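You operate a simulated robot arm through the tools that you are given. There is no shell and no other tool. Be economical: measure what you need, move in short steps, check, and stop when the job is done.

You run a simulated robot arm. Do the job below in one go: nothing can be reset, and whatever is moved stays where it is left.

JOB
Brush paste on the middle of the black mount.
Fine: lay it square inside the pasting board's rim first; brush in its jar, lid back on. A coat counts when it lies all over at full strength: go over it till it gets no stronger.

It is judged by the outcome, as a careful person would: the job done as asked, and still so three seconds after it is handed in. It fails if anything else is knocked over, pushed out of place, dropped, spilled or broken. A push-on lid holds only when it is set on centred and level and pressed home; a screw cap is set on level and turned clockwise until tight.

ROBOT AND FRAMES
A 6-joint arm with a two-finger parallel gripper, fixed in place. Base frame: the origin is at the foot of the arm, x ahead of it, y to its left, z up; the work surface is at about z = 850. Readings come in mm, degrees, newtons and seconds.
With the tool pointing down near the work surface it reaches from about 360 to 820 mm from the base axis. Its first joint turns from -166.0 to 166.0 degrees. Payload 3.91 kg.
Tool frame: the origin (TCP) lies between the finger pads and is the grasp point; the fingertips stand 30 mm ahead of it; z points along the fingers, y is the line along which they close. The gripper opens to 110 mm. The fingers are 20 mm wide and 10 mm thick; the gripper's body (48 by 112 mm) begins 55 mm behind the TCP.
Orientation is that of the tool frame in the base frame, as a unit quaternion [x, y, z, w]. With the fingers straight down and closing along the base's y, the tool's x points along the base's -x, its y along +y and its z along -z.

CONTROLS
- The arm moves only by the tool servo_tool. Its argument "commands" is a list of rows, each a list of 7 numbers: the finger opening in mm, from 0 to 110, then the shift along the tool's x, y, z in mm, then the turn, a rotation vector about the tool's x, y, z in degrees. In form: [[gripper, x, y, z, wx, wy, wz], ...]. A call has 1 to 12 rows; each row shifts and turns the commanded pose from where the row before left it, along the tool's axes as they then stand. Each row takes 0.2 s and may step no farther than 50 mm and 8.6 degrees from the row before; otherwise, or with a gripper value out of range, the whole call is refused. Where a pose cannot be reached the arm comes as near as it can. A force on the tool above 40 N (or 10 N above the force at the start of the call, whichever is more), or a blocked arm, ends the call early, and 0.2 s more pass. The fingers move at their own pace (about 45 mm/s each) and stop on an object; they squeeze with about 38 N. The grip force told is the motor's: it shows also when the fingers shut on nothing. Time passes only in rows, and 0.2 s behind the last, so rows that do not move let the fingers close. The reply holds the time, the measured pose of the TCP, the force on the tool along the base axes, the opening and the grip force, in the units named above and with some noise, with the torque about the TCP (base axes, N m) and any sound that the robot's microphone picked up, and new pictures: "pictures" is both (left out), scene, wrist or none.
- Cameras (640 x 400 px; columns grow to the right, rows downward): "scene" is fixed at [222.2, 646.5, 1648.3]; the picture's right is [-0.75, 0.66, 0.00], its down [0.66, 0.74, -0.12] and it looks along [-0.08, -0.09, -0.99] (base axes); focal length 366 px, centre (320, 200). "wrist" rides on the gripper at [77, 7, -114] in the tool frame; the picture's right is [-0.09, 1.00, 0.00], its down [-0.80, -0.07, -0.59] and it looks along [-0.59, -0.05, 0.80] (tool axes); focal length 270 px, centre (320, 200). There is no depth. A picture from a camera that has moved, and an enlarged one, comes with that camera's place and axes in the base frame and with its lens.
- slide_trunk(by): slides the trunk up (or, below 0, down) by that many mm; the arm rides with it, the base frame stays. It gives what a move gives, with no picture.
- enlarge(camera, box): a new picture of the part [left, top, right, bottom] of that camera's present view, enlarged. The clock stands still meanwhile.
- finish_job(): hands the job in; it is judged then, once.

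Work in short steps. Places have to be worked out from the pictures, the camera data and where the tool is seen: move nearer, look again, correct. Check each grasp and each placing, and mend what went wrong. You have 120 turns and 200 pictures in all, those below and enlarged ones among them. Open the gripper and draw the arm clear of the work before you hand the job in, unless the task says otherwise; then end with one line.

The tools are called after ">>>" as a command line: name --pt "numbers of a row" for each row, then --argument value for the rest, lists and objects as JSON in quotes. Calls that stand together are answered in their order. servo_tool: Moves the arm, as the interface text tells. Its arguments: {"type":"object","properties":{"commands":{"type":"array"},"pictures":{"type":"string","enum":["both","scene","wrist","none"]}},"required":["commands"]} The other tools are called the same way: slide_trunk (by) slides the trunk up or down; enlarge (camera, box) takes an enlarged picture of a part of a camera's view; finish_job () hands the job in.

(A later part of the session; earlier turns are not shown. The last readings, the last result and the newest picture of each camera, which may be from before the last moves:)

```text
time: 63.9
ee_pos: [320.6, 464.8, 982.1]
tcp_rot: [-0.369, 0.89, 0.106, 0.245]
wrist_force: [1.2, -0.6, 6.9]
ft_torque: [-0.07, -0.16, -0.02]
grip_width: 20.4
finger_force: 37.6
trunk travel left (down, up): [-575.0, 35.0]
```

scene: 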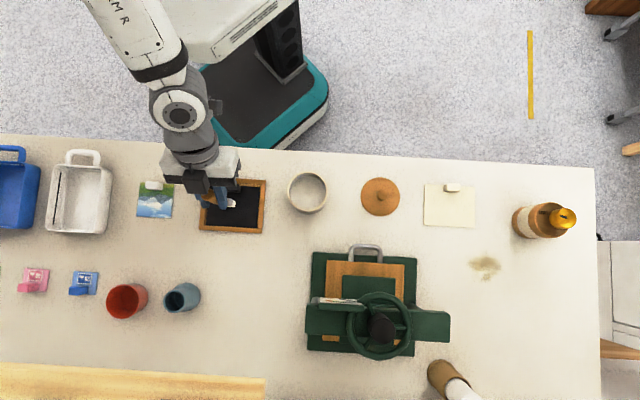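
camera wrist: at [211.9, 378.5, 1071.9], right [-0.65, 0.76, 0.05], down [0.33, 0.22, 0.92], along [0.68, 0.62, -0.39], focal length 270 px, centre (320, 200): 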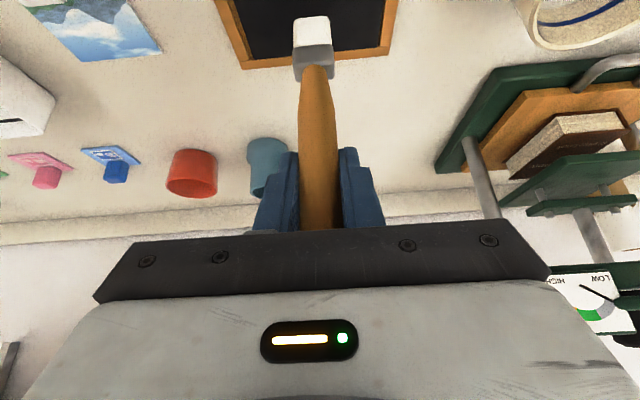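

>>> servo_tool --pt "10 0 -10 0 0 0 0" --pt "10 0 -10 0 0 0 0" --pt "10 -8.6 0 5.2 0 0 0" --pt "10 0 10 0 0 0 0" --pt "10 0 10 0 0 0 0" --pt "10 0 10 0 0 0 0" --pt "10 0 10 0 0 0 0" --pt "10 0 10 0 0 0 0" --pt "10 0 9 0 0 0 0" --pt "10 8.6 0 -5.2 0 0 0" --pt "10 8.6 0 -5.2 0 0 0" --pt "10 0 0 0 0 0 0" --pictures "none"

>>> servo_tool --pt "10 0 -10 0 0 0 0" --pt "10 0 -10 0 0 0 0" --pt "10 0 -10 0 0 0 0" --pt "10 0 -10 0 0 0 0" --pt "10 0 -10 0 0 0 0" --pt "10 0 -9 0 0 0 0" --pt "10 -8.6 0 5.2 0 0 0" --pt "10 0 10 0 0 0 0" --pt "10 0 10 0 0 0 0" --pt "10 0 10 0 0 0 0" --pt "10 0 10 0 0 0 0" --pt "10 0 10 0 0 0 0" --pictures "scene"

```text
time: 66.5
ee_pos: [286.3, 483.9, 982.3]
tcp_rot: [-0.369, 0.89, 0.106, 0.244]
wrist_force: [0.6, 3.0, 12.1]
ft_torque: [0.64, 0.04, 0.06]
grip_width: 20.3
finger_force: 37.8
trunk travel left (down, up): [-575.0, 35.0]
```

```text
time: 69.0
ee_pos: [299.3, 484.1, 983.5]
tcp_rot: [-0.368, 0.891, 0.105, 0.245]
wrist_force: [-0.4, 0.2, 5.7]
ft_torque: [-0.06, -0.14, -0.01]
grip_width: 20.2
finger_force: 38.4
trunk travel left (down, up): [-575.0, 35.0]
```

scene: 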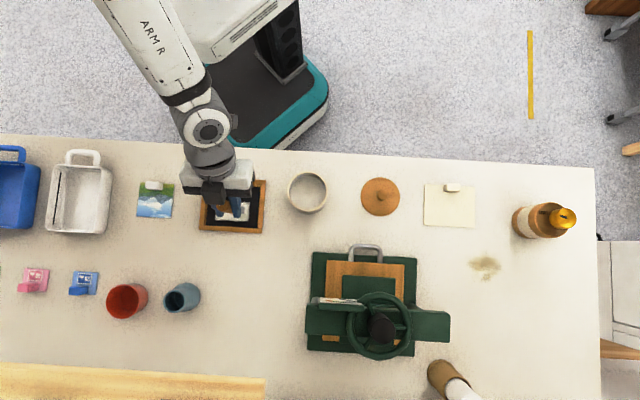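

Second pass done with steady contact. I'll lift and move over the pot so the scene camera sees the whole patch.

>>> servo_tool --pt "10 -5.2 0 -8.6 0 0 0" --pt "10 -20.6 0 -34.3 0 0 0" --pt "10 -20.6 0 -34.3 0 0 0" --pt "10 -10 0 -16.6 0 0 0" --pt "10 9 36 -5.4 0 0 0" --pt "10 9 36 -5.4 0 0 0" --pt "10 9 36 -5.4 0 0 0" --pt "10 9 36 -5.4 0 0 0" --pt "10 0 0 0 0 0 0" --pictures "none"

>>> enlarge --camera "scene" --box '[185, 160, 335, 250]'

>>> enlarge --camera "wrist" --box '[60, 0, 420, 140]'

```text
time: 71.0
ee_pos: [167.8, 555.7, 1091.8]
tcp_rot: [-0.367, 0.891, 0.104, 0.245]
wrist_force: [-0.4, 0.2, -0.3]
ft_torque: [0.0, 0.01, -0.01]
grip_width: 20.2
finger_force: 38.5
trunk travel left (down, up): [-575.0, 35.0]
```

```text
4.27 times, centred on (260, 205) of scene
camera zoom: at [222.2, 646.5, 1648.3], right [-0.75, 0.66, 0.0], down [0.66, 0.74, -0.12], along [-0.08, -0.09, -0.99], focal length 1563 px, centre (576, 179)
```

zoom: 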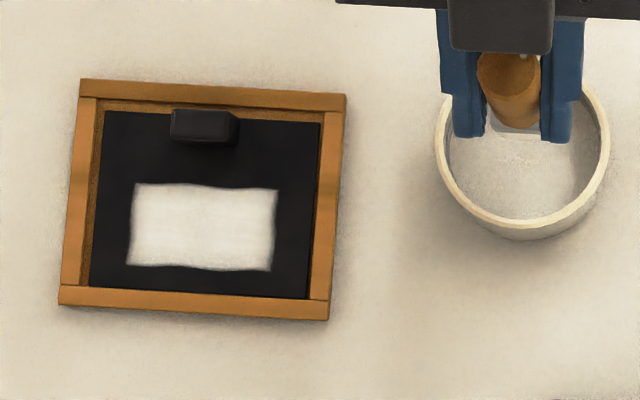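

```text
1.78 times, centred on (240, 70) of wrist
camera zoom: at [74.2, 472.8, 1151.0], right [-0.65, 0.76, 0.05], down [0.32, 0.22, 0.92], along [0.69, 0.62, -0.39], focal length 480 px, centre (462, 431)
```

zoom: 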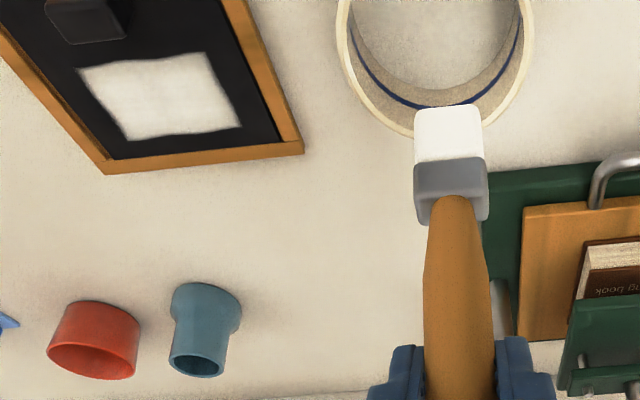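

The coat looks white and even. To confirm it gets no stronger, I'll re-dip and do one more pass, then compare.

>>> servo_tool --pt "10 20.6 0 34.3 0 0 0" --pt "10 14.4 0 24 0 0 0" --pt "10 2.6 0 4.3 0 0 0" --pt "10 1 0 1.7 0 0 0" --pt "10 0 0 0 0 0 0" --pictures "wrist"

```text
time: 72.2
ee_pos: [169.1, 556.2, 1018.9]
tcp_rot: [-0.369, 0.89, 0.105, 0.245]
wrist_force: [0.5, 0.6, 0.0]
ft_torque: [-0.02, 0.01, -0.04]
grip_width: 20.4
finger_force: 38.1
trunk travel left (down, up): [-575.0, 35.0]
camera wrist: at [76.0, 472.7, 1076.2], right [-0.65, 0.76, 0.05], down [0.32, 0.22, 0.92], along [0.69, 0.62, -0.39], focal length 270 px, centre (320, 200)
```

wrist: 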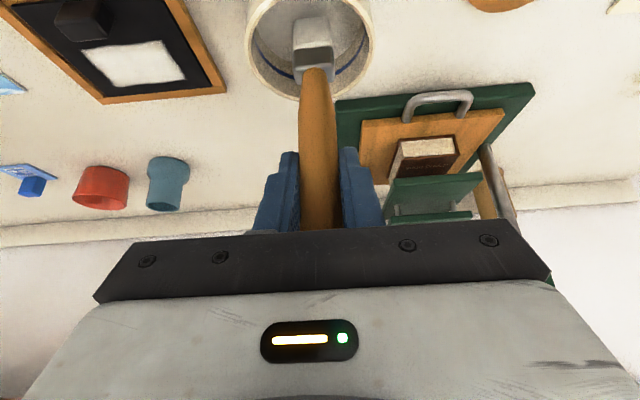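

Lower a little more to touch the paste surface, then lift out to the mount.

>>> servo_tool --pt "10 1 0 1.7 0 0 0" --pt "10 0.8 0 1.3 0 0 0" --pt "10 0.5 0 0.9 0 0 0" --pt "10 0 0 0 0 0 0" --pictures "none"

```text
time: 73.2
ee_pos: [168.4, 556.5, 1013.8]
tcp_rot: [-0.369, 0.89, 0.104, 0.246]
wrist_force: [0.7, -0.1, -0.2]
ft_torque: [0.01, 0.01, 0.02]
grip_width: 20.3
finger_force: 37.4
trunk travel left (down, up): [-575.0, 35.0]
```

>>> servo_tool --pt "10 1 0 1.7 0 0 0" --pt "10 1 0 1.7 0 0 0" --pt "10 0.5 0 0.85 0 0 0" --pt "10 0.5 0 0.85 0 0 0" --pt "10 0 0 0 0 0 0" --pictures "none"

```text
time: 74.5
ee_pos: [166.2, 554.8, 1009.2]
tcp_rot: [-0.369, 0.89, 0.108, 0.247]
wrist_force: [-2.4, 1.6, 39.6]
ft_torque: [0.23, -0.13, 0.04]
grip_width: 20.7
finger_force: 38.0
trunk travel left (down, up): [-575.0, 35.0]
```

Dipped. I'll lift out and return over the mount.

>>> servo_tool --pt "10 -2.1 0 -3.4 0 0 0" --pt "10 -20.6 0 -34.3 0 0 0" --pt "10 -20.6 0 -34.3 0 0 0" --pt "10 -9 -36 5.4 0 0 0" --pt "10 -9 -36 5.4 0 0 0" --pt "10 -9 -36 5.4 0 0 0" --pt "10 -9 -36 5.4 0 0 0" --pt "10 20.6 0 34.3 0 0 0" --pt "10 20.6 0 34.3 0 0 0" --pt "10 7 0 12 0 0 0" --pt "10 0 0 0 0 0 0" --pictures "wrist"

```text
time: 76.8
ee_pos: [301.1, 484.6, 995.8]
tcp_rot: [-0.369, 0.891, 0.104, 0.244]
wrist_force: [0.3, -0.3, 0.2]
ft_torque: [-0.03, -0.01, 0.0]
grip_width: 20.4
finger_force: 38.3
trunk travel left (down, up): [-575.0, 35.0]
camera wrist: at [208.7, 401.1, 1055.7], right [-0.65, 0.76, 0.05], down [0.32, 0.22, 0.92], along [0.69, 0.62, -0.39], focal length 270 px, centre (320, 200)
```

wrist: 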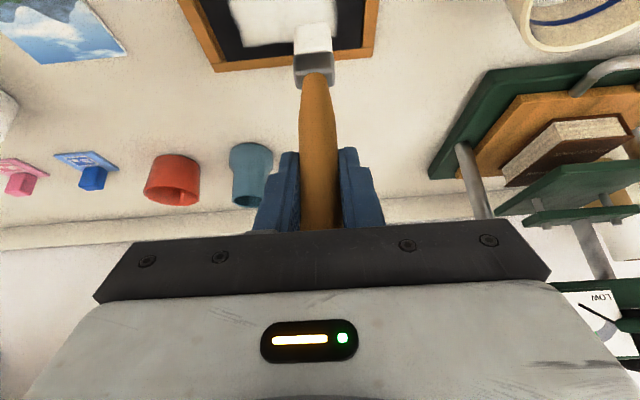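

>>> servo_tool --pt "10 3.6 0 6 0 0 0" --pt "10 2 0 3.4 0 0 0" --pt "10 1 0 1.7 0 0 0" --pt "10 0.3 0 0.5 0 0 0" --pt "10 0 0 0 0 0 0" --pictures "none"

```text
time: 78.0
ee_pos: [300.0, 485.1, 983.8]
tcp_rot: [-0.37, 0.89, 0.105, 0.245]
wrist_force: [-0.7, -0.2, -0.9]
ft_torque: [0.02, 0.0, -0.01]
grip_width: 20.2
finger_force: 38.1
trunk travel left (down, up): [-575.0, 35.0]
```

>>> servo_tool --pt "10 0.4 0 0.7 0 0 0" --pt "10 0.4 0 0.7 0 0 0" --pt "10 0 0 0 0 0 0" --pictures "none"

```text
time: 78.8
ee_pos: [300.5, 485.0, 982.3]
tcp_rot: [-0.369, 0.89, 0.104, 0.245]
wrist_force: [0.1, 0.0, -0.4]
ft_torque: [0.01, 0.01, 0.02]
grip_width: 20.1
finger_force: 38.3
trunk travel left (down, up): [-575.0, 35.0]
```

>>> servo_tool --pt "10 0.4 0 0.7 0 0 0" --pt "10 0.4 0 0.7 0 0 0" --pt "10 0 0 0 0 0 0" --pictures "none"

```text
time: 79.7
ee_pos: [300.6, 485.8, 981.3]
tcp_rot: [-0.369, 0.89, 0.104, 0.245]
wrist_force: [-0.2, 0.6, 2.5]
ft_torque: [-0.01, -0.04, 0.0]
grip_width: 20.3
finger_force: 37.2
trunk travel left (down, up): [-575.0, 35.0]
```

>>> servo_tool --pt "10 0.25 10 0.4 0 0 0" --pt "10 -8.6 0 5.2 0 0 0" --pt "10 0 -10 0 0 0 0" --pt "10 0 -10 0 0 0 0" --pt "10 0 -10 0 0 0 0" --pt "10 0 -10 0 0 0 0" --pt "10 0 -10 0 0 0 0" --pt "10 0 -10 0 0 0 0" --pt "10 8.6 0 -5.2 0 0 0" --pt "10 8.6 0 -5.2 0 0 0" --pt "10 6.9 0 -4.1 0 0 0" --pt "10 0 0 0 0 0 0" --pictures "none"

>>> servo_tool --pt "10 0 10 0 0 0 0" --pt "10 0 10 0 0 0 0" --pt "10 0 10 0 0 0 0" --pt "10 0 10 0 0 0 0" --pt "10 0 10 0 0 0 0" --pt "10 0 10 0 0 0 0" --pt "10 -10 0 6 0 0 0" --pt "10 0 -10 0 0 0 0" --pt "10 0 -10 0 0 0 0" --pt "10 0 -10 0 0 0 0" --pt "10 0 -10 0 0 0 0" --pt "10 0 -10 0 0 0 0" --pictures "none"

```text
time: 82.2
ee_pos: [323.2, 435.9, 980.1]
tcp_rot: [-0.369, 0.891, 0.105, 0.245]
wrist_force: [3.7, -0.8, 12.7]
ft_torque: [-0.14, -0.59, -0.05]
grip_width: 20.4
finger_force: 37.7
trunk travel left (down, up): [-575.0, 35.0]
```

```text
time: 84.8
ee_pos: [323.7, 451.0, 981.4]
tcp_rot: [-0.369, 0.89, 0.105, 0.246]
wrist_force: [-2.9, 2.5, 7.7]
ft_torque: [0.37, 0.27, 0.05]
grip_width: 19.9
finger_force: 38.3
trunk travel left (down, up): [-575.0, 35.0]
```

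Third pass done. I'll lift and move away for comparison.

>>> servo_tool --pt "10 -5.2 0 -8.6 0 0 0" --pt "10 -20.6 0 -34.3 0 0 0" --pt "10 -20.6 0 -34.3 0 0 0" --pt "10 -10 0 -16.6 0 0 0" --pt "10 9 46 -5.4 0 0 0" --pt "10 9 46 -5.4 0 0 0" --pt "10 9 46 -5.4 0 0 0" --pt "10 9 46 -5.4 0 0 0" --pt "10 0 0 0 0 0 0" --pictures "none"

>>> enlarge --camera "scene" --box '[185, 160, 335, 250]'

>>> enlarge --camera "wrist" --box '[60, 0, 420, 140]'

```text
time: 86.8
ee_pos: [165.0, 550.5, 1090.2]
tcp_rot: [-0.368, 0.891, 0.104, 0.244]
wrist_force: [-0.3, 0.9, 0.0]
ft_torque: [0.0, 0.0, -0.02]
grip_width: 20.2
finger_force: 38.2
trunk travel left (down, up): [-575.0, 35.0]
```

```text
4.27 times, centred on (260, 205) of scene
camera zoom: at [222.2, 646.5, 1648.3], right [-0.75, 0.66, 0.0], down [0.66, 0.74, -0.12], along [-0.08, -0.09, -0.99], focal length 1563 px, centre (576, 179)
```

zoom: 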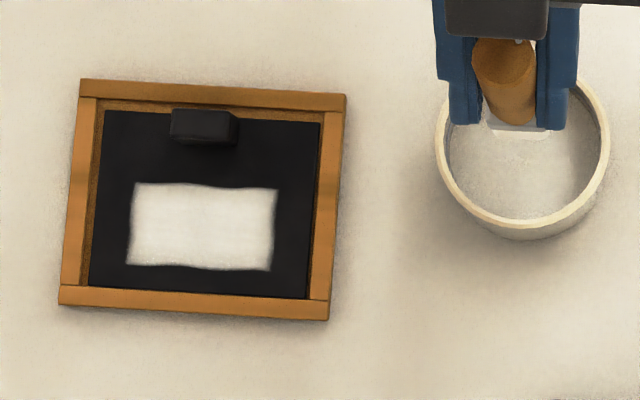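

```text
1.78 times, centred on (240, 70) of wrist
camera zoom: at [71.9, 467.7, 1147.8], right [-0.65, 0.76, 0.05], down [0.33, 0.22, 0.92], along [0.69, 0.62, -0.39], focal length 480 px, centre (462, 431)
```

zoom: 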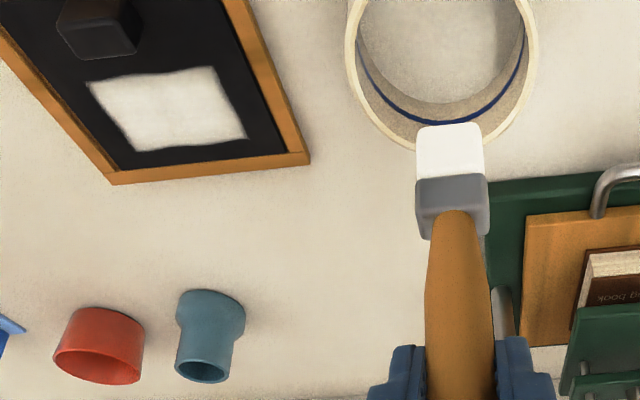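

No change, so the coat is at full strength. Next I'll return the brush to above its jar.

>>> servo_tool --pt "10 -25.1 -30.3 15.15 0 0 0" --pt "10 -25.1 -30.3 15.15 0 0 0" --pt "10 -25.1 -30.3 15.15 0 0 0" --pt "10 -25.1 -30.3 15.15 0 0 0" --pt "10 -25.1 -30.3 15.15 0 0 0" --pt "10 -25.1 -30.3 15.15 0 0 0" --pt "10 -25.1 -30.3 15.15 0 0 0" --pt "10 -25.1 -30.3 15.15 0 0 0" --pt "10 0 0 0 0 0 0"

>>> enlarge --camera "wrist" --box '[250, 0, 390, 120]'

```text
time: 88.8
ee_pos: [499.6, 546.1, 1086.1]
tcp_rot: [-0.369, 0.891, 0.104, 0.245]
wrist_force: [0.1, -0.3, -0.1]
ft_torque: [-0.02, -0.05, 0.01]
grip_width: 20.1
finger_force: 37.8
trunk travel left (down, up): [-575.0, 35.0]
camera wrist: at [407.3, 464.0, 1145.3], right [-0.65, 0.76, 0.05], down [0.32, 0.22, 0.92], along [0.69, 0.62, -0.39], focal length 270 px, centre (320, 200)
```

scene: 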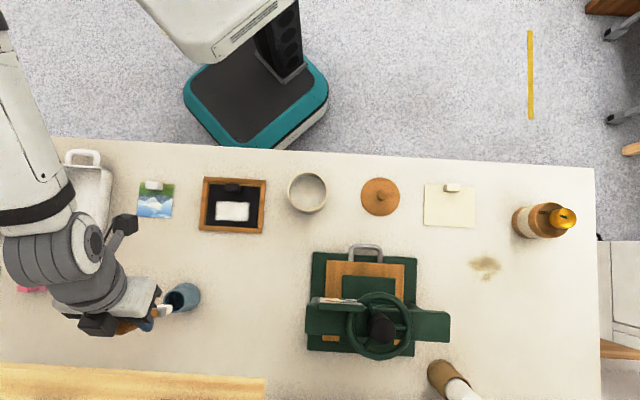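
wrist: 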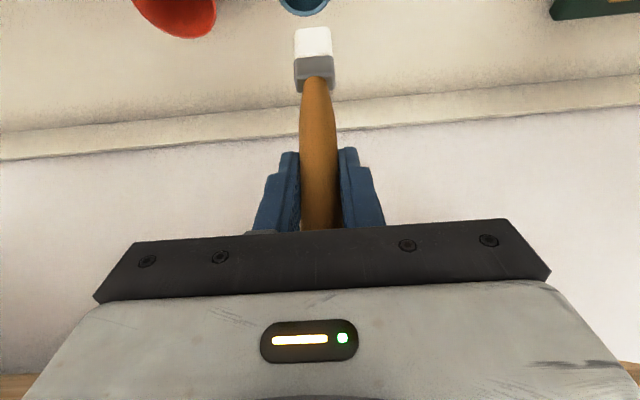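

```text
3.33 times, centred on (320, 60) of wrist
camera zoom: at [407.3, 464.0, 1145.3], right [-0.65, 0.76, 0.05], down [0.32, 0.22, 0.92], along [0.69, 0.62, -0.39], focal length 901 px, centre (320, 667)
```

zoom: 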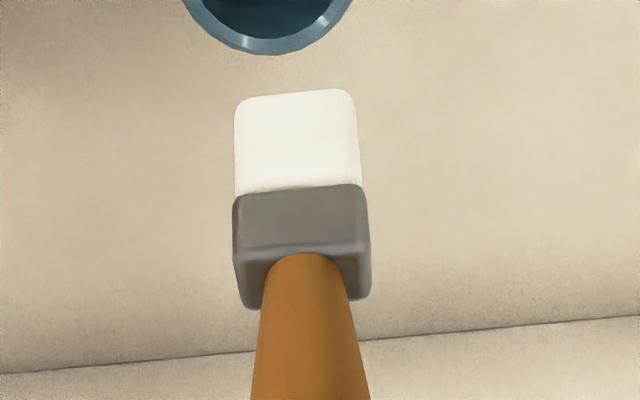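

The brush shifted slightly in the grip, and the tool is a few mm off laterally. I'll correct and lower to just above the jar mouth for another look.

>>> servo_tool --pt "10 0 -5.5 0 0 0 0" --pt "10 18 0 30 0 0 0" --pt "10 0 0 0 0 0 0"

>>> enlarge --camera "wrist" --box '[250, 0, 390, 120]'

>>> enlarge --camera "scene" --box '[130, 260, 230, 340]'

```text
time: 89.7
ee_pos: [504.8, 542.7, 1051.1]
tcp_rot: [-0.369, 0.89, 0.104, 0.245]
wrist_force: [-0.2, 0.8, -0.8]
ft_torque: [0.02, -0.02, 0.02]
grip_width: 20.4
finger_force: 38.1
trunk travel left (down, up): [-575.0, 35.0]
camera wrist: at [412.5, 459.5, 1110.4], right [-0.65, 0.76, 0.05], down [0.32, 0.22, 0.92], along [0.69, 0.62, -0.39], focal length 270 px, centre (320, 200)
```

scene: 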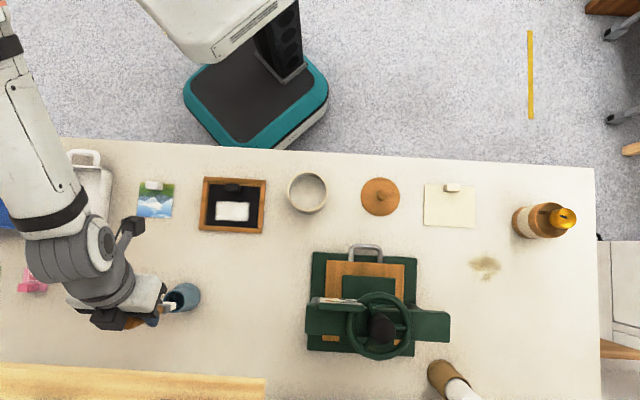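
wrist: 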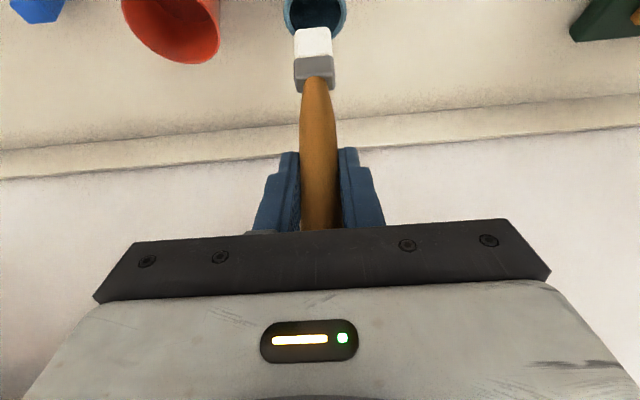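

```text
3.33 times, centred on (320, 60) of wrist
camera zoom: at [412.5, 459.5, 1110.4], right [-0.65, 0.76, 0.05], down [0.32, 0.22, 0.92], along [0.69, 0.62, -0.39], focal length 901 px, centre (320, 667)
```

zoom: 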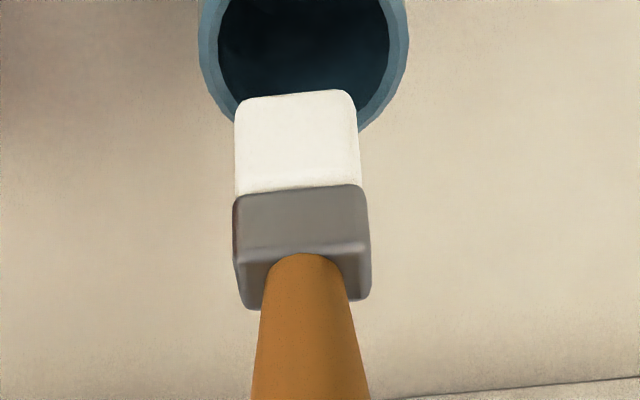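

```text
5.00 times, centred on (180, 300) of scene
camera zoom: at [222.2, 646.5, 1648.3], right [-0.75, 0.66, 0.0], down [0.66, 0.74, -0.12], along [-0.08, -0.09, -0.99], focal length 1832 px, centre (1020, -300)
```

zoom: 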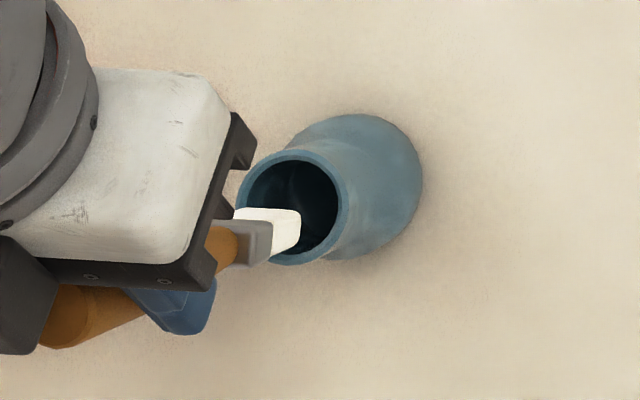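

The tip sits about 7–8 mm too far back relative to the mouth centre. I'll shift and re-check.

>>> servo_tool --pt "10 6 -1 -3.6 0 0 0" --pt "10 0 0 0 0 0 0" --pt "10 0 0 0 0 0 0" --pictures "none"

>>> enlarge --camera "wrist" --box '[250, 0, 390, 120]'

>>> enlarge --camera "scene" --box '[150, 270, 210, 330]'

```text
time: 90.5
ee_pos: [501.4, 536.8, 1052.5]
tcp_rot: [-0.369, 0.89, 0.105, 0.244]
wrist_force: [0.1, 0.3, -0.1]
ft_torque: [0.0, -0.01, 0.01]
grip_width: 20.1
finger_force: 37.9
trunk travel left (down, up): [-575.0, 35.0]
```

```text
3.33 times, centred on (320, 60) of wrist
camera zoom: at [408.8, 453.8, 1110.5], right [-0.65, 0.76, 0.05], down [0.32, 0.22, 0.92], along [0.69, 0.62, -0.39], focal length 901 px, centre (320, 667)
```

zoom: 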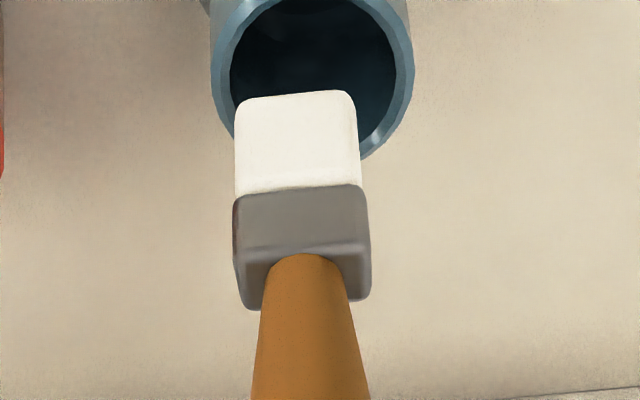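

```text
6.67 times, centred on (180, 300) of scene
camera zoom: at [222.2, 646.5, 1648.3], right [-0.75, 0.66, 0.0], down [0.66, 0.74, -0.12], along [-0.08, -0.09, -0.99], focal length 2443 px, centre (1253, -467)
```

zoom: 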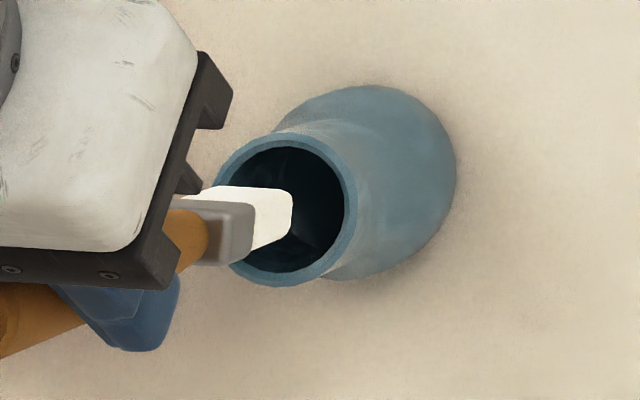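

>>> servo_tool --pt "10 1.5 3.3 -0.9 0 0 0" --pt "10 2.6 0 4.3 0 0 0" --pt "10 0 0 0 0 0 0" --pictures "none"

>>> enlarge --camera "wrist" --box '[250, 0, 390, 120]'

>>> enlarge --camera "scene" --box '[150, 270, 210, 330]'

```text
time: 91.2
ee_pos: [498.5, 537.8, 1045.3]
tcp_rot: [-0.37, 0.89, 0.105, 0.244]
wrist_force: [-0.3, -0.6, -0.2]
ft_torque: [0.01, 0.01, 0.0]
grip_width: 20.0
finger_force: 37.3
trunk travel left (down, up): [-575.0, 35.0]
```

```text
3.33 times, centred on (320, 60) of wrist
camera zoom: at [405.3, 454.7, 1105.2], right [-0.65, 0.76, 0.05], down [0.33, 0.22, 0.92], along [0.69, 0.62, -0.39], focal length 901 px, centre (320, 667)
```

zoom: 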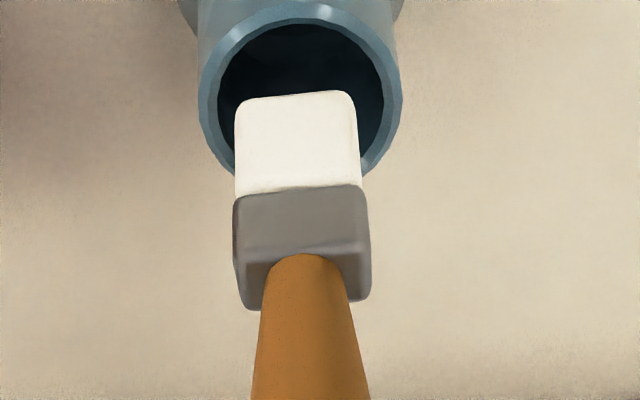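

```text
6.67 times, centred on (180, 300) of scene
camera zoom: at [222.2, 646.5, 1648.3], right [-0.75, 0.66, 0.0], down [0.66, 0.74, -0.12], along [-0.08, -0.09, -0.99], focal length 2443 px, centre (1253, -467)
```

zoom: 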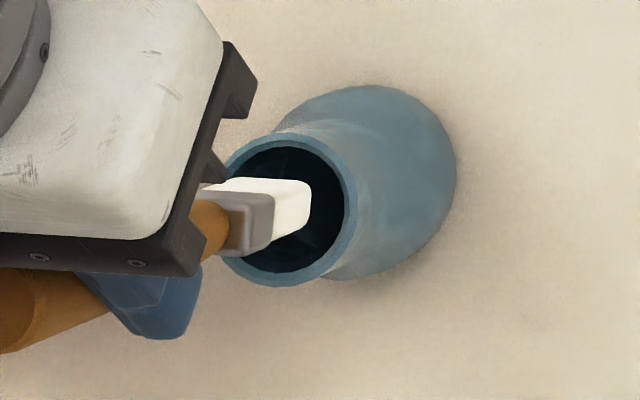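

The estimates disagree slightly about tip height, so I'll descend a few mm at a time and watch the tip against the rim.

>>> servo_tool --pt "10 1 0.7 1.7 0 0 0" --pt "10 1 0 1.7 0 0 0" --pt "10 0 0 0 0 0 0" --pictures "none"

>>> enlarge --camera "wrist" --box '[270, 0, 370, 80]'

>>> enlarge --camera "scene" --box '[160, 280, 200, 320]'

```text
time: 92.0
ee_pos: [498.7, 539.3, 1041.9]
tcp_rot: [-0.369, 0.89, 0.106, 0.245]
wrist_force: [-0.1, -0.1, -0.3]
ft_torque: [-0.01, -0.01, 0.02]
grip_width: 20.4
finger_force: 38.6
trunk travel left (down, up): [-575.0, 35.0]
```

```text
5.00 times, centred on (320, 40) of wrist
camera zoom: at [405.4, 455.9, 1101.4], right [-0.65, 0.76, 0.05], down [0.32, 0.22, 0.92], along [0.69, 0.62, -0.39], focal length 1351 px, centre (320, 1000)
```

zoom: 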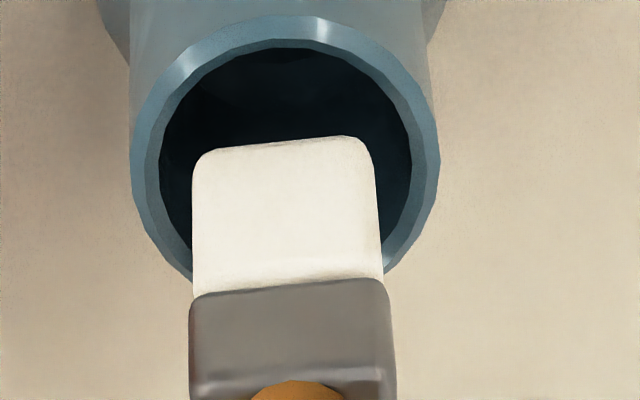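

```text
10.00 times, centred on (180, 300) of scene
camera zoom: at [222.2, 646.5, 1648.3], right [-0.75, 0.66, 0.0], down [0.66, 0.74, -0.12], along [-0.08, -0.09, -0.99], focal length 3664 px, centre (1720, -800)
```

zoom: 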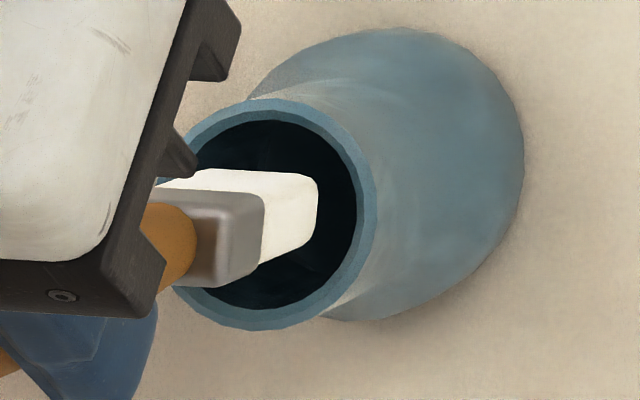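

Both views now show the tip within the mouth. I'll continue down slowly with a small lateral trim.

>>> servo_tool --pt "10 1 0.8 1.7 0 0 0" --pt "10 1.5 0 2.6 0 0 0" --pt "10 1.5 0 2.6 0 0 0" --pt "10 1.5 0 2.6 0 0 0" --pt "10 0 0 0 0 0 0" --pictures "none"

>>> enlarge --camera "wrist" --box '[270, 0, 370, 80]'

>>> enlarge --camera "scene" --box '[160, 280, 200, 320]'

```text
time: 93.2
ee_pos: [497.4, 540.0, 1031.8]
tcp_rot: [-0.369, 0.891, 0.104, 0.244]
wrist_force: [1.0, 0.4, -1.0]
ft_torque: [0.01, 0.01, 0.01]
grip_width: 20.4
finger_force: 37.5
trunk travel left (down, up): [-575.0, 35.0]
```

```text
5.00 times, centred on (320, 40) of wrist
camera zoom: at [405.0, 457.0, 1091.0], right [-0.65, 0.76, 0.05], down [0.32, 0.22, 0.92], along [0.69, 0.62, -0.39], focal length 1351 px, centre (320, 1000)
```

zoom: 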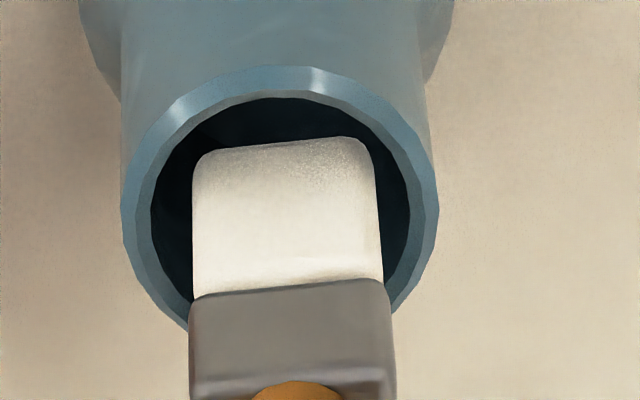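

```text
10.00 times, centred on (180, 300) of scene
camera zoom: at [222.2, 646.5, 1648.3], right [-0.75, 0.66, 0.0], down [0.66, 0.74, -0.12], along [-0.08, -0.09, -0.99], focal length 3664 px, centre (1720, -800)
```

zoom: 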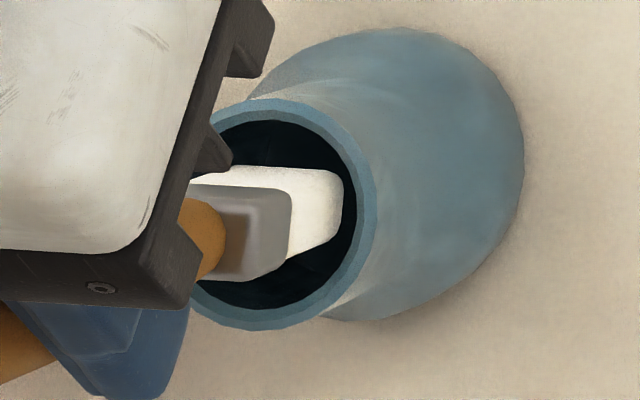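

The tip is entering cleanly. A 1 mm lateral trim, then further down.

>>> servo_tool --pt "10 -0.9 -1 0.5 0 0 0" --pt "10 2.6 0 4.3 0 0 0" --pt "10 2.6 0 4.3 0 0 0" --pt "10 2.6 0 4.3 0 0 0" --pt "10 0 0 0 0 0 0" --pictures "none"

>>> enlarge --camera "wrist" --box '[270, 0, 370, 80]'

>>> enlarge --camera "scene" --box '[160, 280, 200, 320]'

```text
time: 94.5
ee_pos: [499.8, 540.8, 1015.9]
tcp_rot: [-0.369, 0.89, 0.105, 0.244]
wrist_force: [0.2, 0.4, -0.7]
ft_torque: [0.05, -0.03, 0.0]
grip_width: 20.4
finger_force: 38.0
trunk travel left (down, up): [-575.0, 35.0]
```

```text
5.00 times, centred on (320, 40) of wrist
camera zoom: at [406.4, 457.1, 1075.0], right [-0.65, 0.76, 0.05], down [0.32, 0.22, 0.92], along [0.69, 0.62, -0.39], focal length 1351 px, centre (320, 1000)
```

zoom: 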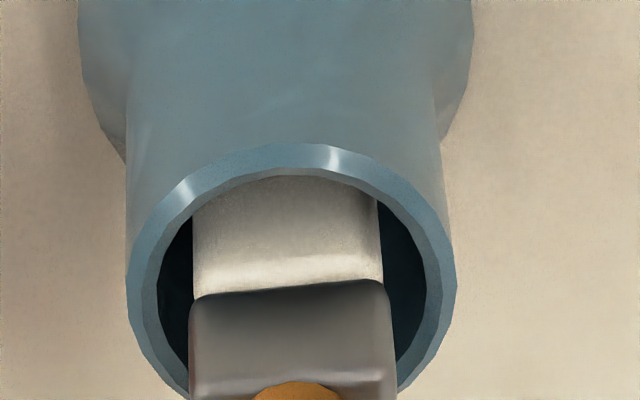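

```text
10.00 times, centred on (180, 300) of scene
camera zoom: at [222.2, 646.5, 1648.3], right [-0.75, 0.66, 0.0], down [0.66, 0.74, -0.12], along [-0.08, -0.09, -0.99], focal length 3664 px, centre (1720, -800)
```

zoom: 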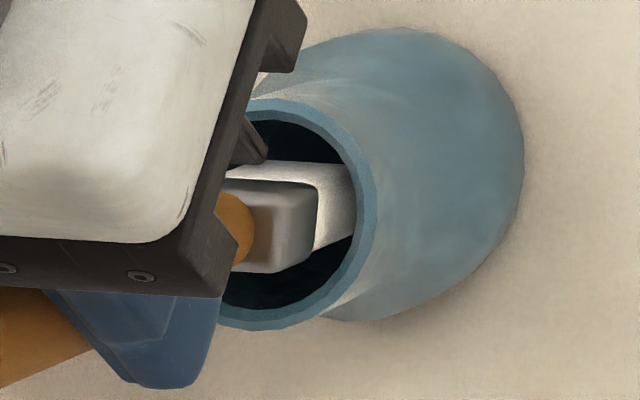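

The brush is inside the mouth and centred. I'll continue down to near the resting height.

>>> servo_tool --pt "10 2.6 0 4.3 0 0 0" --pt "10 2.6 0 4.3 0 0 0" --pt "10 2.6 0 4.3 0 0 0" --pt "10 2.6 0 4.3 0 0 0" --pt "10 2.6 0 4.3 0 0 0" --pt "10 0 0 0 0 0 0" --pictures "wrist"

```text
time: 95.8
ee_pos: [497.4, 539.4, 991.8]
tcp_rot: [-0.369, 0.891, 0.105, 0.244]
wrist_force: [0.4, 0.5, -0.6]
ft_torque: [0.0, -0.01, 0.01]
grip_width: 20.2
finger_force: 37.7
trunk travel left (down, up): [-575.0, 35.0]
camera wrist: at [405.0, 456.6, 1050.4], right [-0.65, 0.76, 0.05], down [0.32, 0.22, 0.92], along [0.69, 0.62, -0.39], focal length 270 px, centre (320, 200)
```

wrist: 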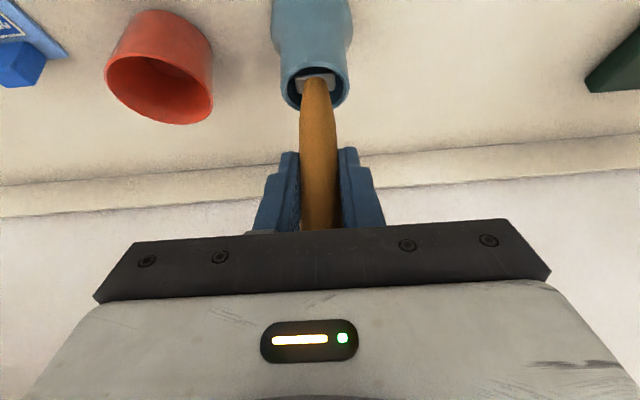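

>>> servo_tool --pt "10 2.6 0 4.3 0 0 0" --pt "10 1.5 0 2.6 0 0 0" --pt "10 1 0 1.7 0 0 0" --pt "10 1 0 1.7 0 0 0" --pt "10 0 0 0 0 0 0" --pictures "none"

```text
time: 97.0
ee_pos: [498.5, 540.7, 979.8]
tcp_rot: [-0.369, 0.89, 0.106, 0.245]
wrist_force: [0.1, 0.4, 0.2]
ft_torque: [-0.02, -0.01, 0.01]
grip_width: 20.3
finger_force: 37.8
trunk travel left (down, up): [-575.0, 35.0]
```

>>> servo_tool --pt "10 0.5 0 0.85 0 0 0" --pt "10 0.5 0 0.85 0 0 0" --pt "10 0.5 0 0.85 0 0 0" --pt "10 0.5 0 0.85 0 0 0" --pt "10 0 0 0 0 0 0" --pictures "none"

```text
time: 98.2
ee_pos: [498.5, 540.2, 975.8]
tcp_rot: [-0.369, 0.891, 0.105, 0.245]
wrist_force: [0.5, -0.7, -0.2]
ft_torque: [-0.02, -0.02, 0.01]
grip_width: 20.4
finger_force: 38.1
trunk travel left (down, up): [-575.0, 35.0]
```

>>> servo_tool --pt "10 0.5 0 0.85 0 0 0" --pt "10 0.5 0 0.85 0 0 0" --pt "10 0.5 0 0.85 0 0 0" --pt "10 0.5 0 0.85 0 0 0" --pt "10 0.5 0 0.85 0 0 0" --pt "10 0 0 0 0 0 0" --pictures "wrist"

```text
time: 99.7
ee_pos: [498.7, 539.0, 975.6]
tcp_rot: [-0.369, 0.889, 0.107, 0.248]
wrist_force: [5.0, -0.7, 28.6]
ft_torque: [-0.14, -0.83, -0.06]
grip_width: 20.2
finger_force: 38.2
trunk travel left (down, up): [-575.0, 35.0]
camera wrist: at [405.2, 455.9, 1033.4], right [-0.65, 0.76, 0.05], down [0.32, 0.21, 0.92], along [0.69, 0.62, -0.38], focal length 270 px, centre (320, 200)
```

wrist: 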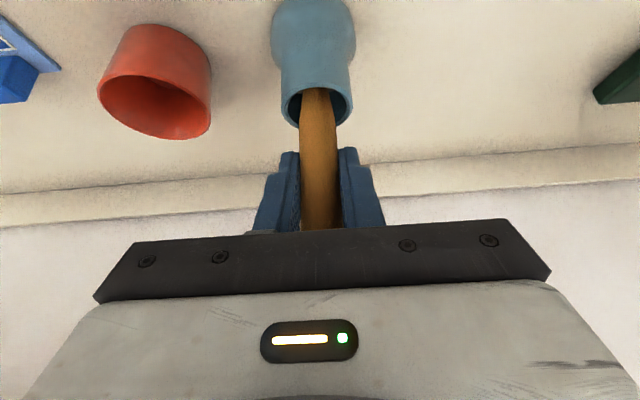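

The brush is standing on the jar floor. I'll unload, open and back straight out along the tool axis.

>>> servo_tool --pt "10 -2 0 -3.4 0 0 0" --pt "30 0 0 0 0 0 0" --pt "50 0 0 0 0 0 0" --pt "60 0 0 0 0 0 0" --pt "60 0 0 -30 0 0 0" --pt "60 0 0 -45 0 0 0" --pt "60 0 0 -45 0 0 0" --pt "60 0 0 0 0 0 0"

```text
time: 101.5
ee_pos: [455.7, 492.5, 1080.2]
tcp_rot: [-0.369, 0.891, 0.105, 0.244]
wrist_force: [-0.5, 0.3, 0.0]
ft_torque: [-0.01, 0.01, 0.01]
grip_width: 60.1
finger_force: 0.1
trunk travel left (down, up): [-575.0, 35.0]
camera wrist: at [362.8, 410.2, 1138.7], right [-0.65, 0.76, 0.05], down [0.33, 0.22, 0.92], along [0.68, 0.62, -0.39], focal length 270 px, centre (320, 200)
```

scene: 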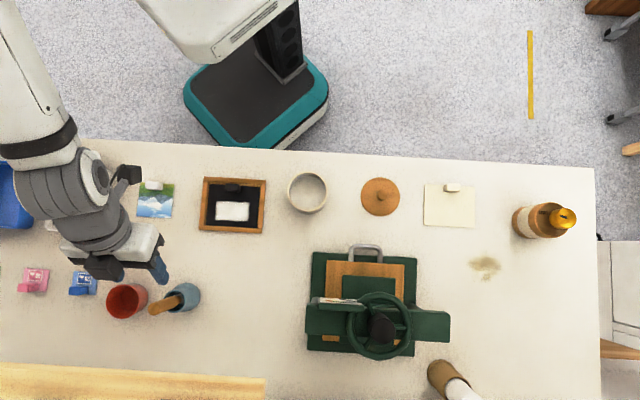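
wrist: 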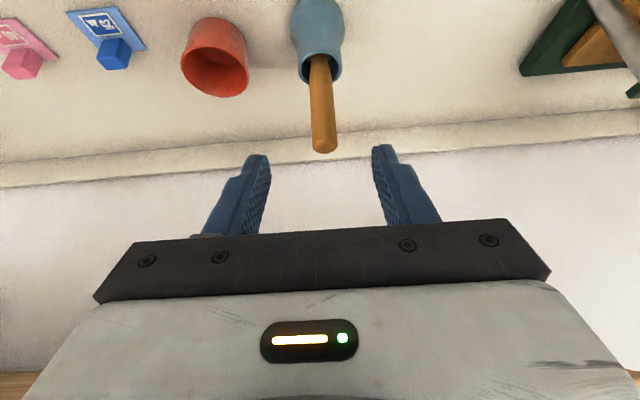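

The brush stands in its jar as before. Now the lid: I'll move back over the pot area and return the tool to vertical.

>>> servo_tool --pt "60 19.7 36.7 -11.9 0 0 0" --pt "60 19.7 36.7 -11.9 0 0 0" --pt "60 19.7 36.7 -11.9 0 0 0" --pt "60 19.7 36.7 -11.9 0 0 0" --pt "60 19.7 36.7 -11.9 0 0 0" --pt "60 19.7 36.7 -11.9 0 0 0" --pt "60 19.7 36.7 -11.9 0 0 0" --pt "60 0 0 0 0 7.75 0" --pt "60 0 0 0 0 7.75 0" --pt "60 0 0 0 0 7.75 0" --pt "60 0 0 0 0 7.75 0" --pt "60 0 0 0 0 0 0" --pictures "wrist"

```text
time: 104.0
ee_pos: [160.1, 562.3, 1082.7]
tcp_rot: [-0.384, 0.923, 0.002, -0.003]
wrist_force: [-0.2, 0.0, 0.3]
ft_torque: [0.02, -0.01, 0.03]
grip_width: 60.1
finger_force: 0.0
trunk travel left (down, up): [-575.0, 35.0]
camera wrist: at [101.3, 513.5, 1196.6], right [-0.64, 0.77, 0.01], down [0.62, 0.52, 0.59], along [0.45, 0.38, -0.81], focal length 270 px, centre (320, 200)
```

wrist: 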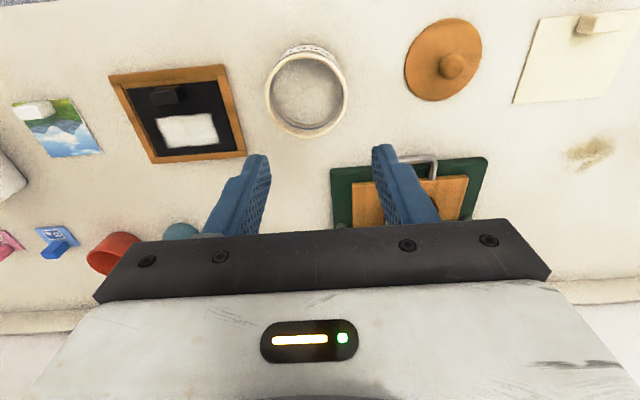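

Next, over to the lid at about (51.5,662.5), correcting the slight residual tilt.

>>> servo_tool --pt "60 1.4 36.9 0 0.34 -0.23 0" --pt "60 1.4 36.9 0 0 0 0" --pt "60 1.4 36.9 0 0 0 0" --pt "60 1.4 36.9 0 0 0 0" --pt "60 0 0 45 0 0 0" --pt "60 0 0 45 0 0 0" --pt "60 0 0 30 0 0 0" --pt "60 0 0 0 0 0 0" --pictures "wrist"

>>> enlarge --camera "wrist" --box '[220, 40, 420, 220]'

```text
time: 105.8
ee_pos: [51.2, 662.9, 961.0]
tcp_rot: [-0.383, 0.924, 0.001, 0.001]
wrist_force: [0.3, -0.4, 0.6]
ft_torque: [-0.02, 0.0, -0.02]
grip_width: 59.7
finger_force: 0.1
trunk travel left (down, up): [-575.0, 35.0]
camera wrist: at [-7.1, 613.9, 1075.9], right [-0.64, 0.77, 0.0], down [0.62, 0.52, 0.6], along [0.46, 0.38, -0.8], focal length 270 px, centre (320, 200)
```

wrist: 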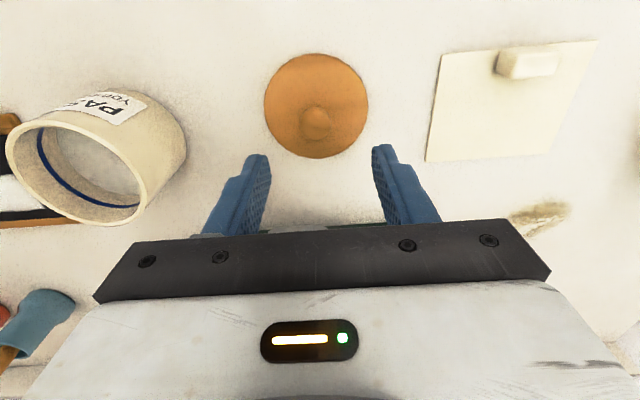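

```text
2.22 times, centred on (320, 130) of wrist
camera zoom: at [-7.1, 613.9, 1075.9], right [-0.64, 0.77, 0.0], down [0.62, 0.52, 0.6], along [0.46, 0.38, -0.8], focal length 601 px, centre (320, 356)
```

zoom: 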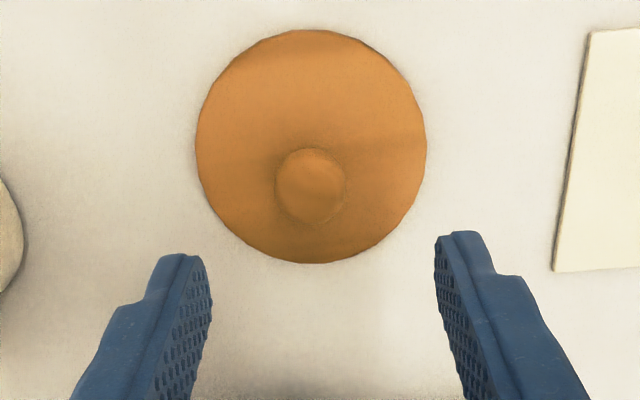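

The lid is centred at tool offset (+4.3,-1.9). I'll correct, descend to the same grip height (z≈896) and close on the knob.

>>> servo_tool --pt "60 4.3 -1.9 0 0 0 0" --pt "60 0 0 30 0 0 0" --pt "60 0 0 30 0 0 0" --pt "60 0 0 4.5 0 0 0" --pt "40 0 0 0 0 0 0" --pt "20 0 0 0 0 0 0" --pt "10 0 0 0 0 0 0" --pt "10 0 0 0 0 0 0" --pictures "wrist"

```text
time: 107.7
ee_pos: [49.3, 658.1, 897.8]
tcp_rot: [-0.384, 0.923, 0.0, -0.001]
wrist_force: [0.4, 0.8, -1.2]
ft_torque: [0.0, -0.01, -0.01]
grip_width: 21.9
finger_force: 37.9
trunk travel left (down, up): [-575.0, 35.0]
camera wrist: at [-10.0, 610.0, 1012.1], right [-0.64, 0.77, 0.0], down [0.61, 0.52, 0.6], along [0.46, 0.38, -0.8], focal length 270 px, centre (320, 200)
```

wrist: 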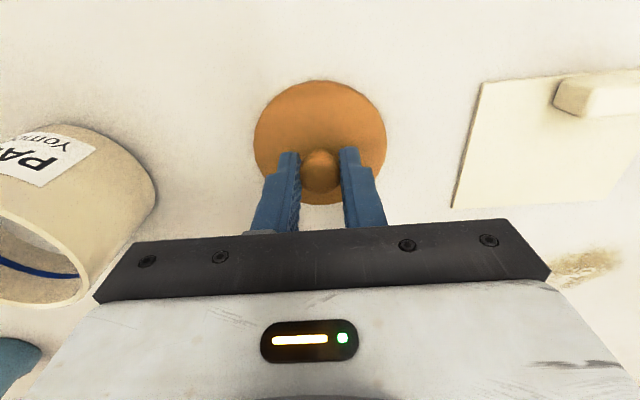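

The knob is gripped. I'll lift and move to a spot beside the pot to measure its rim precisely.

>>> servo_tool --pt "10 0 0 -20 0 0 0" --pt "10 0 0 -45 0 0 0" --pt "10 0 0 -45 0 0 0" --pt "10 -5.9 -28 0 0 0 0" --pt "10 -6 -28 0 0 0 0" --pt "10 0 0 0 0 0 0" --pt "10 0 0 0 0 0 0" --pictures "none"

>>> enlarge --camera "wrist" --box '[100, 20, 400, 220]'

```text
time: 109.2
ee_pos: [97.5, 627.2, 1005.7]
tcp_rot: [-0.384, 0.924, 0.0, 0.0]
wrist_force: [0.5, -1.0, 0.3]
ft_torque: [-0.01, 0.01, -0.03]
grip_width: 21.5
finger_force: 37.9
trunk travel left (down, up): [-575.0, 35.0]
```

```text
2.00 times, centred on (250, 120) of wrist
camera zoom: at [38.3, 578.1, 1120.1], right [-0.64, 0.77, 0.0], down [0.62, 0.52, 0.6], along [0.46, 0.38, -0.8], focal length 541 px, centre (460, 360)
```

zoom: 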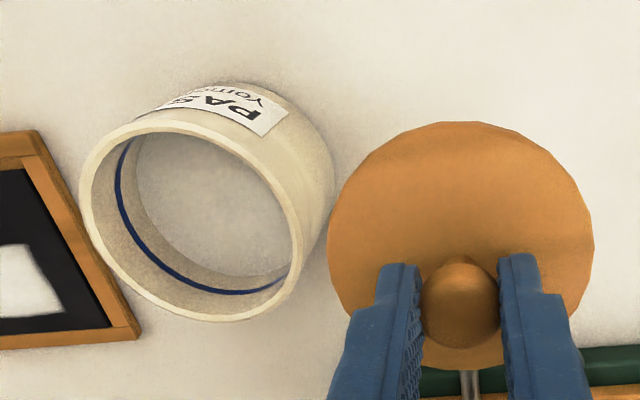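

The pot centre is about (+2..4,-101) in tool coordinates relative to the lid. I'll move above it, lower to about 6 mm above the rim, and check alignment in both views.

>>> servo_tool --pt "10 1 -34 0 0 0 0" --pt "10 1 -34 0 0 0 0" --pt "10 0.5 -33 0 0 0 0" --pt "10 0 0 24 0 0 0" --pt "10 0 0 0 0 0 0" --pt "10 0 0 0 0 0 0" --pictures "none"

>>> enlarge --camera "wrist" --box '[230, 60, 410, 220]'

>>> enlarge --camera "scene" --box '[275, 160, 345, 220]'

```text
time: 110.7
ee_pos: [167.0, 554.6, 983.5]
tcp_rot: [-0.383, 0.924, 0.001, 0.001]
wrist_force: [-0.4, 0.6, -0.3]
ft_torque: [-0.04, 0.01, -0.05]
grip_width: 21.6
finger_force: 37.6
trunk travel left (down, up): [-575.0, 35.0]
```

```text
2.50 times, centred on (320, 140) of wrist
camera zoom: at [107.3, 505.0, 1096.9], right [-0.64, 0.77, 0.0], down [0.62, 0.52, 0.6], along [0.46, 0.38, -0.8], focal length 676 px, centre (320, 350)
```

zoom: 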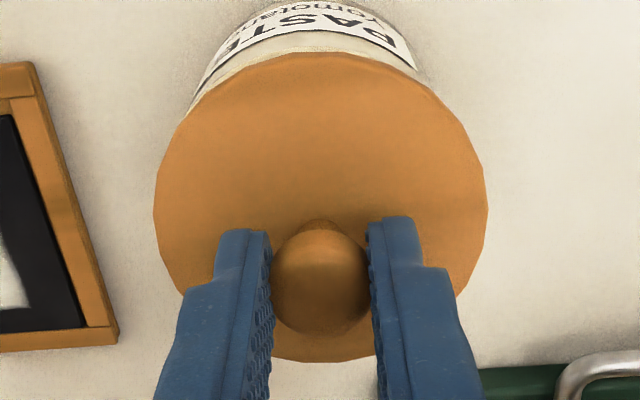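

```text
6.67 times, centred on (310, 190) of scene
camera zoom: at [222.2, 646.5, 1648.3], right [-0.75, 0.66, 0.0], down [0.66, 0.74, -0.12], along [-0.08, -0.09, -0.99], focal length 2443 px, centre (387, 267)
```

zoom: 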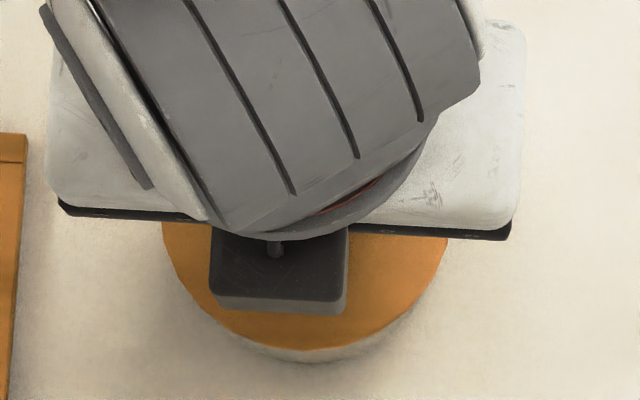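

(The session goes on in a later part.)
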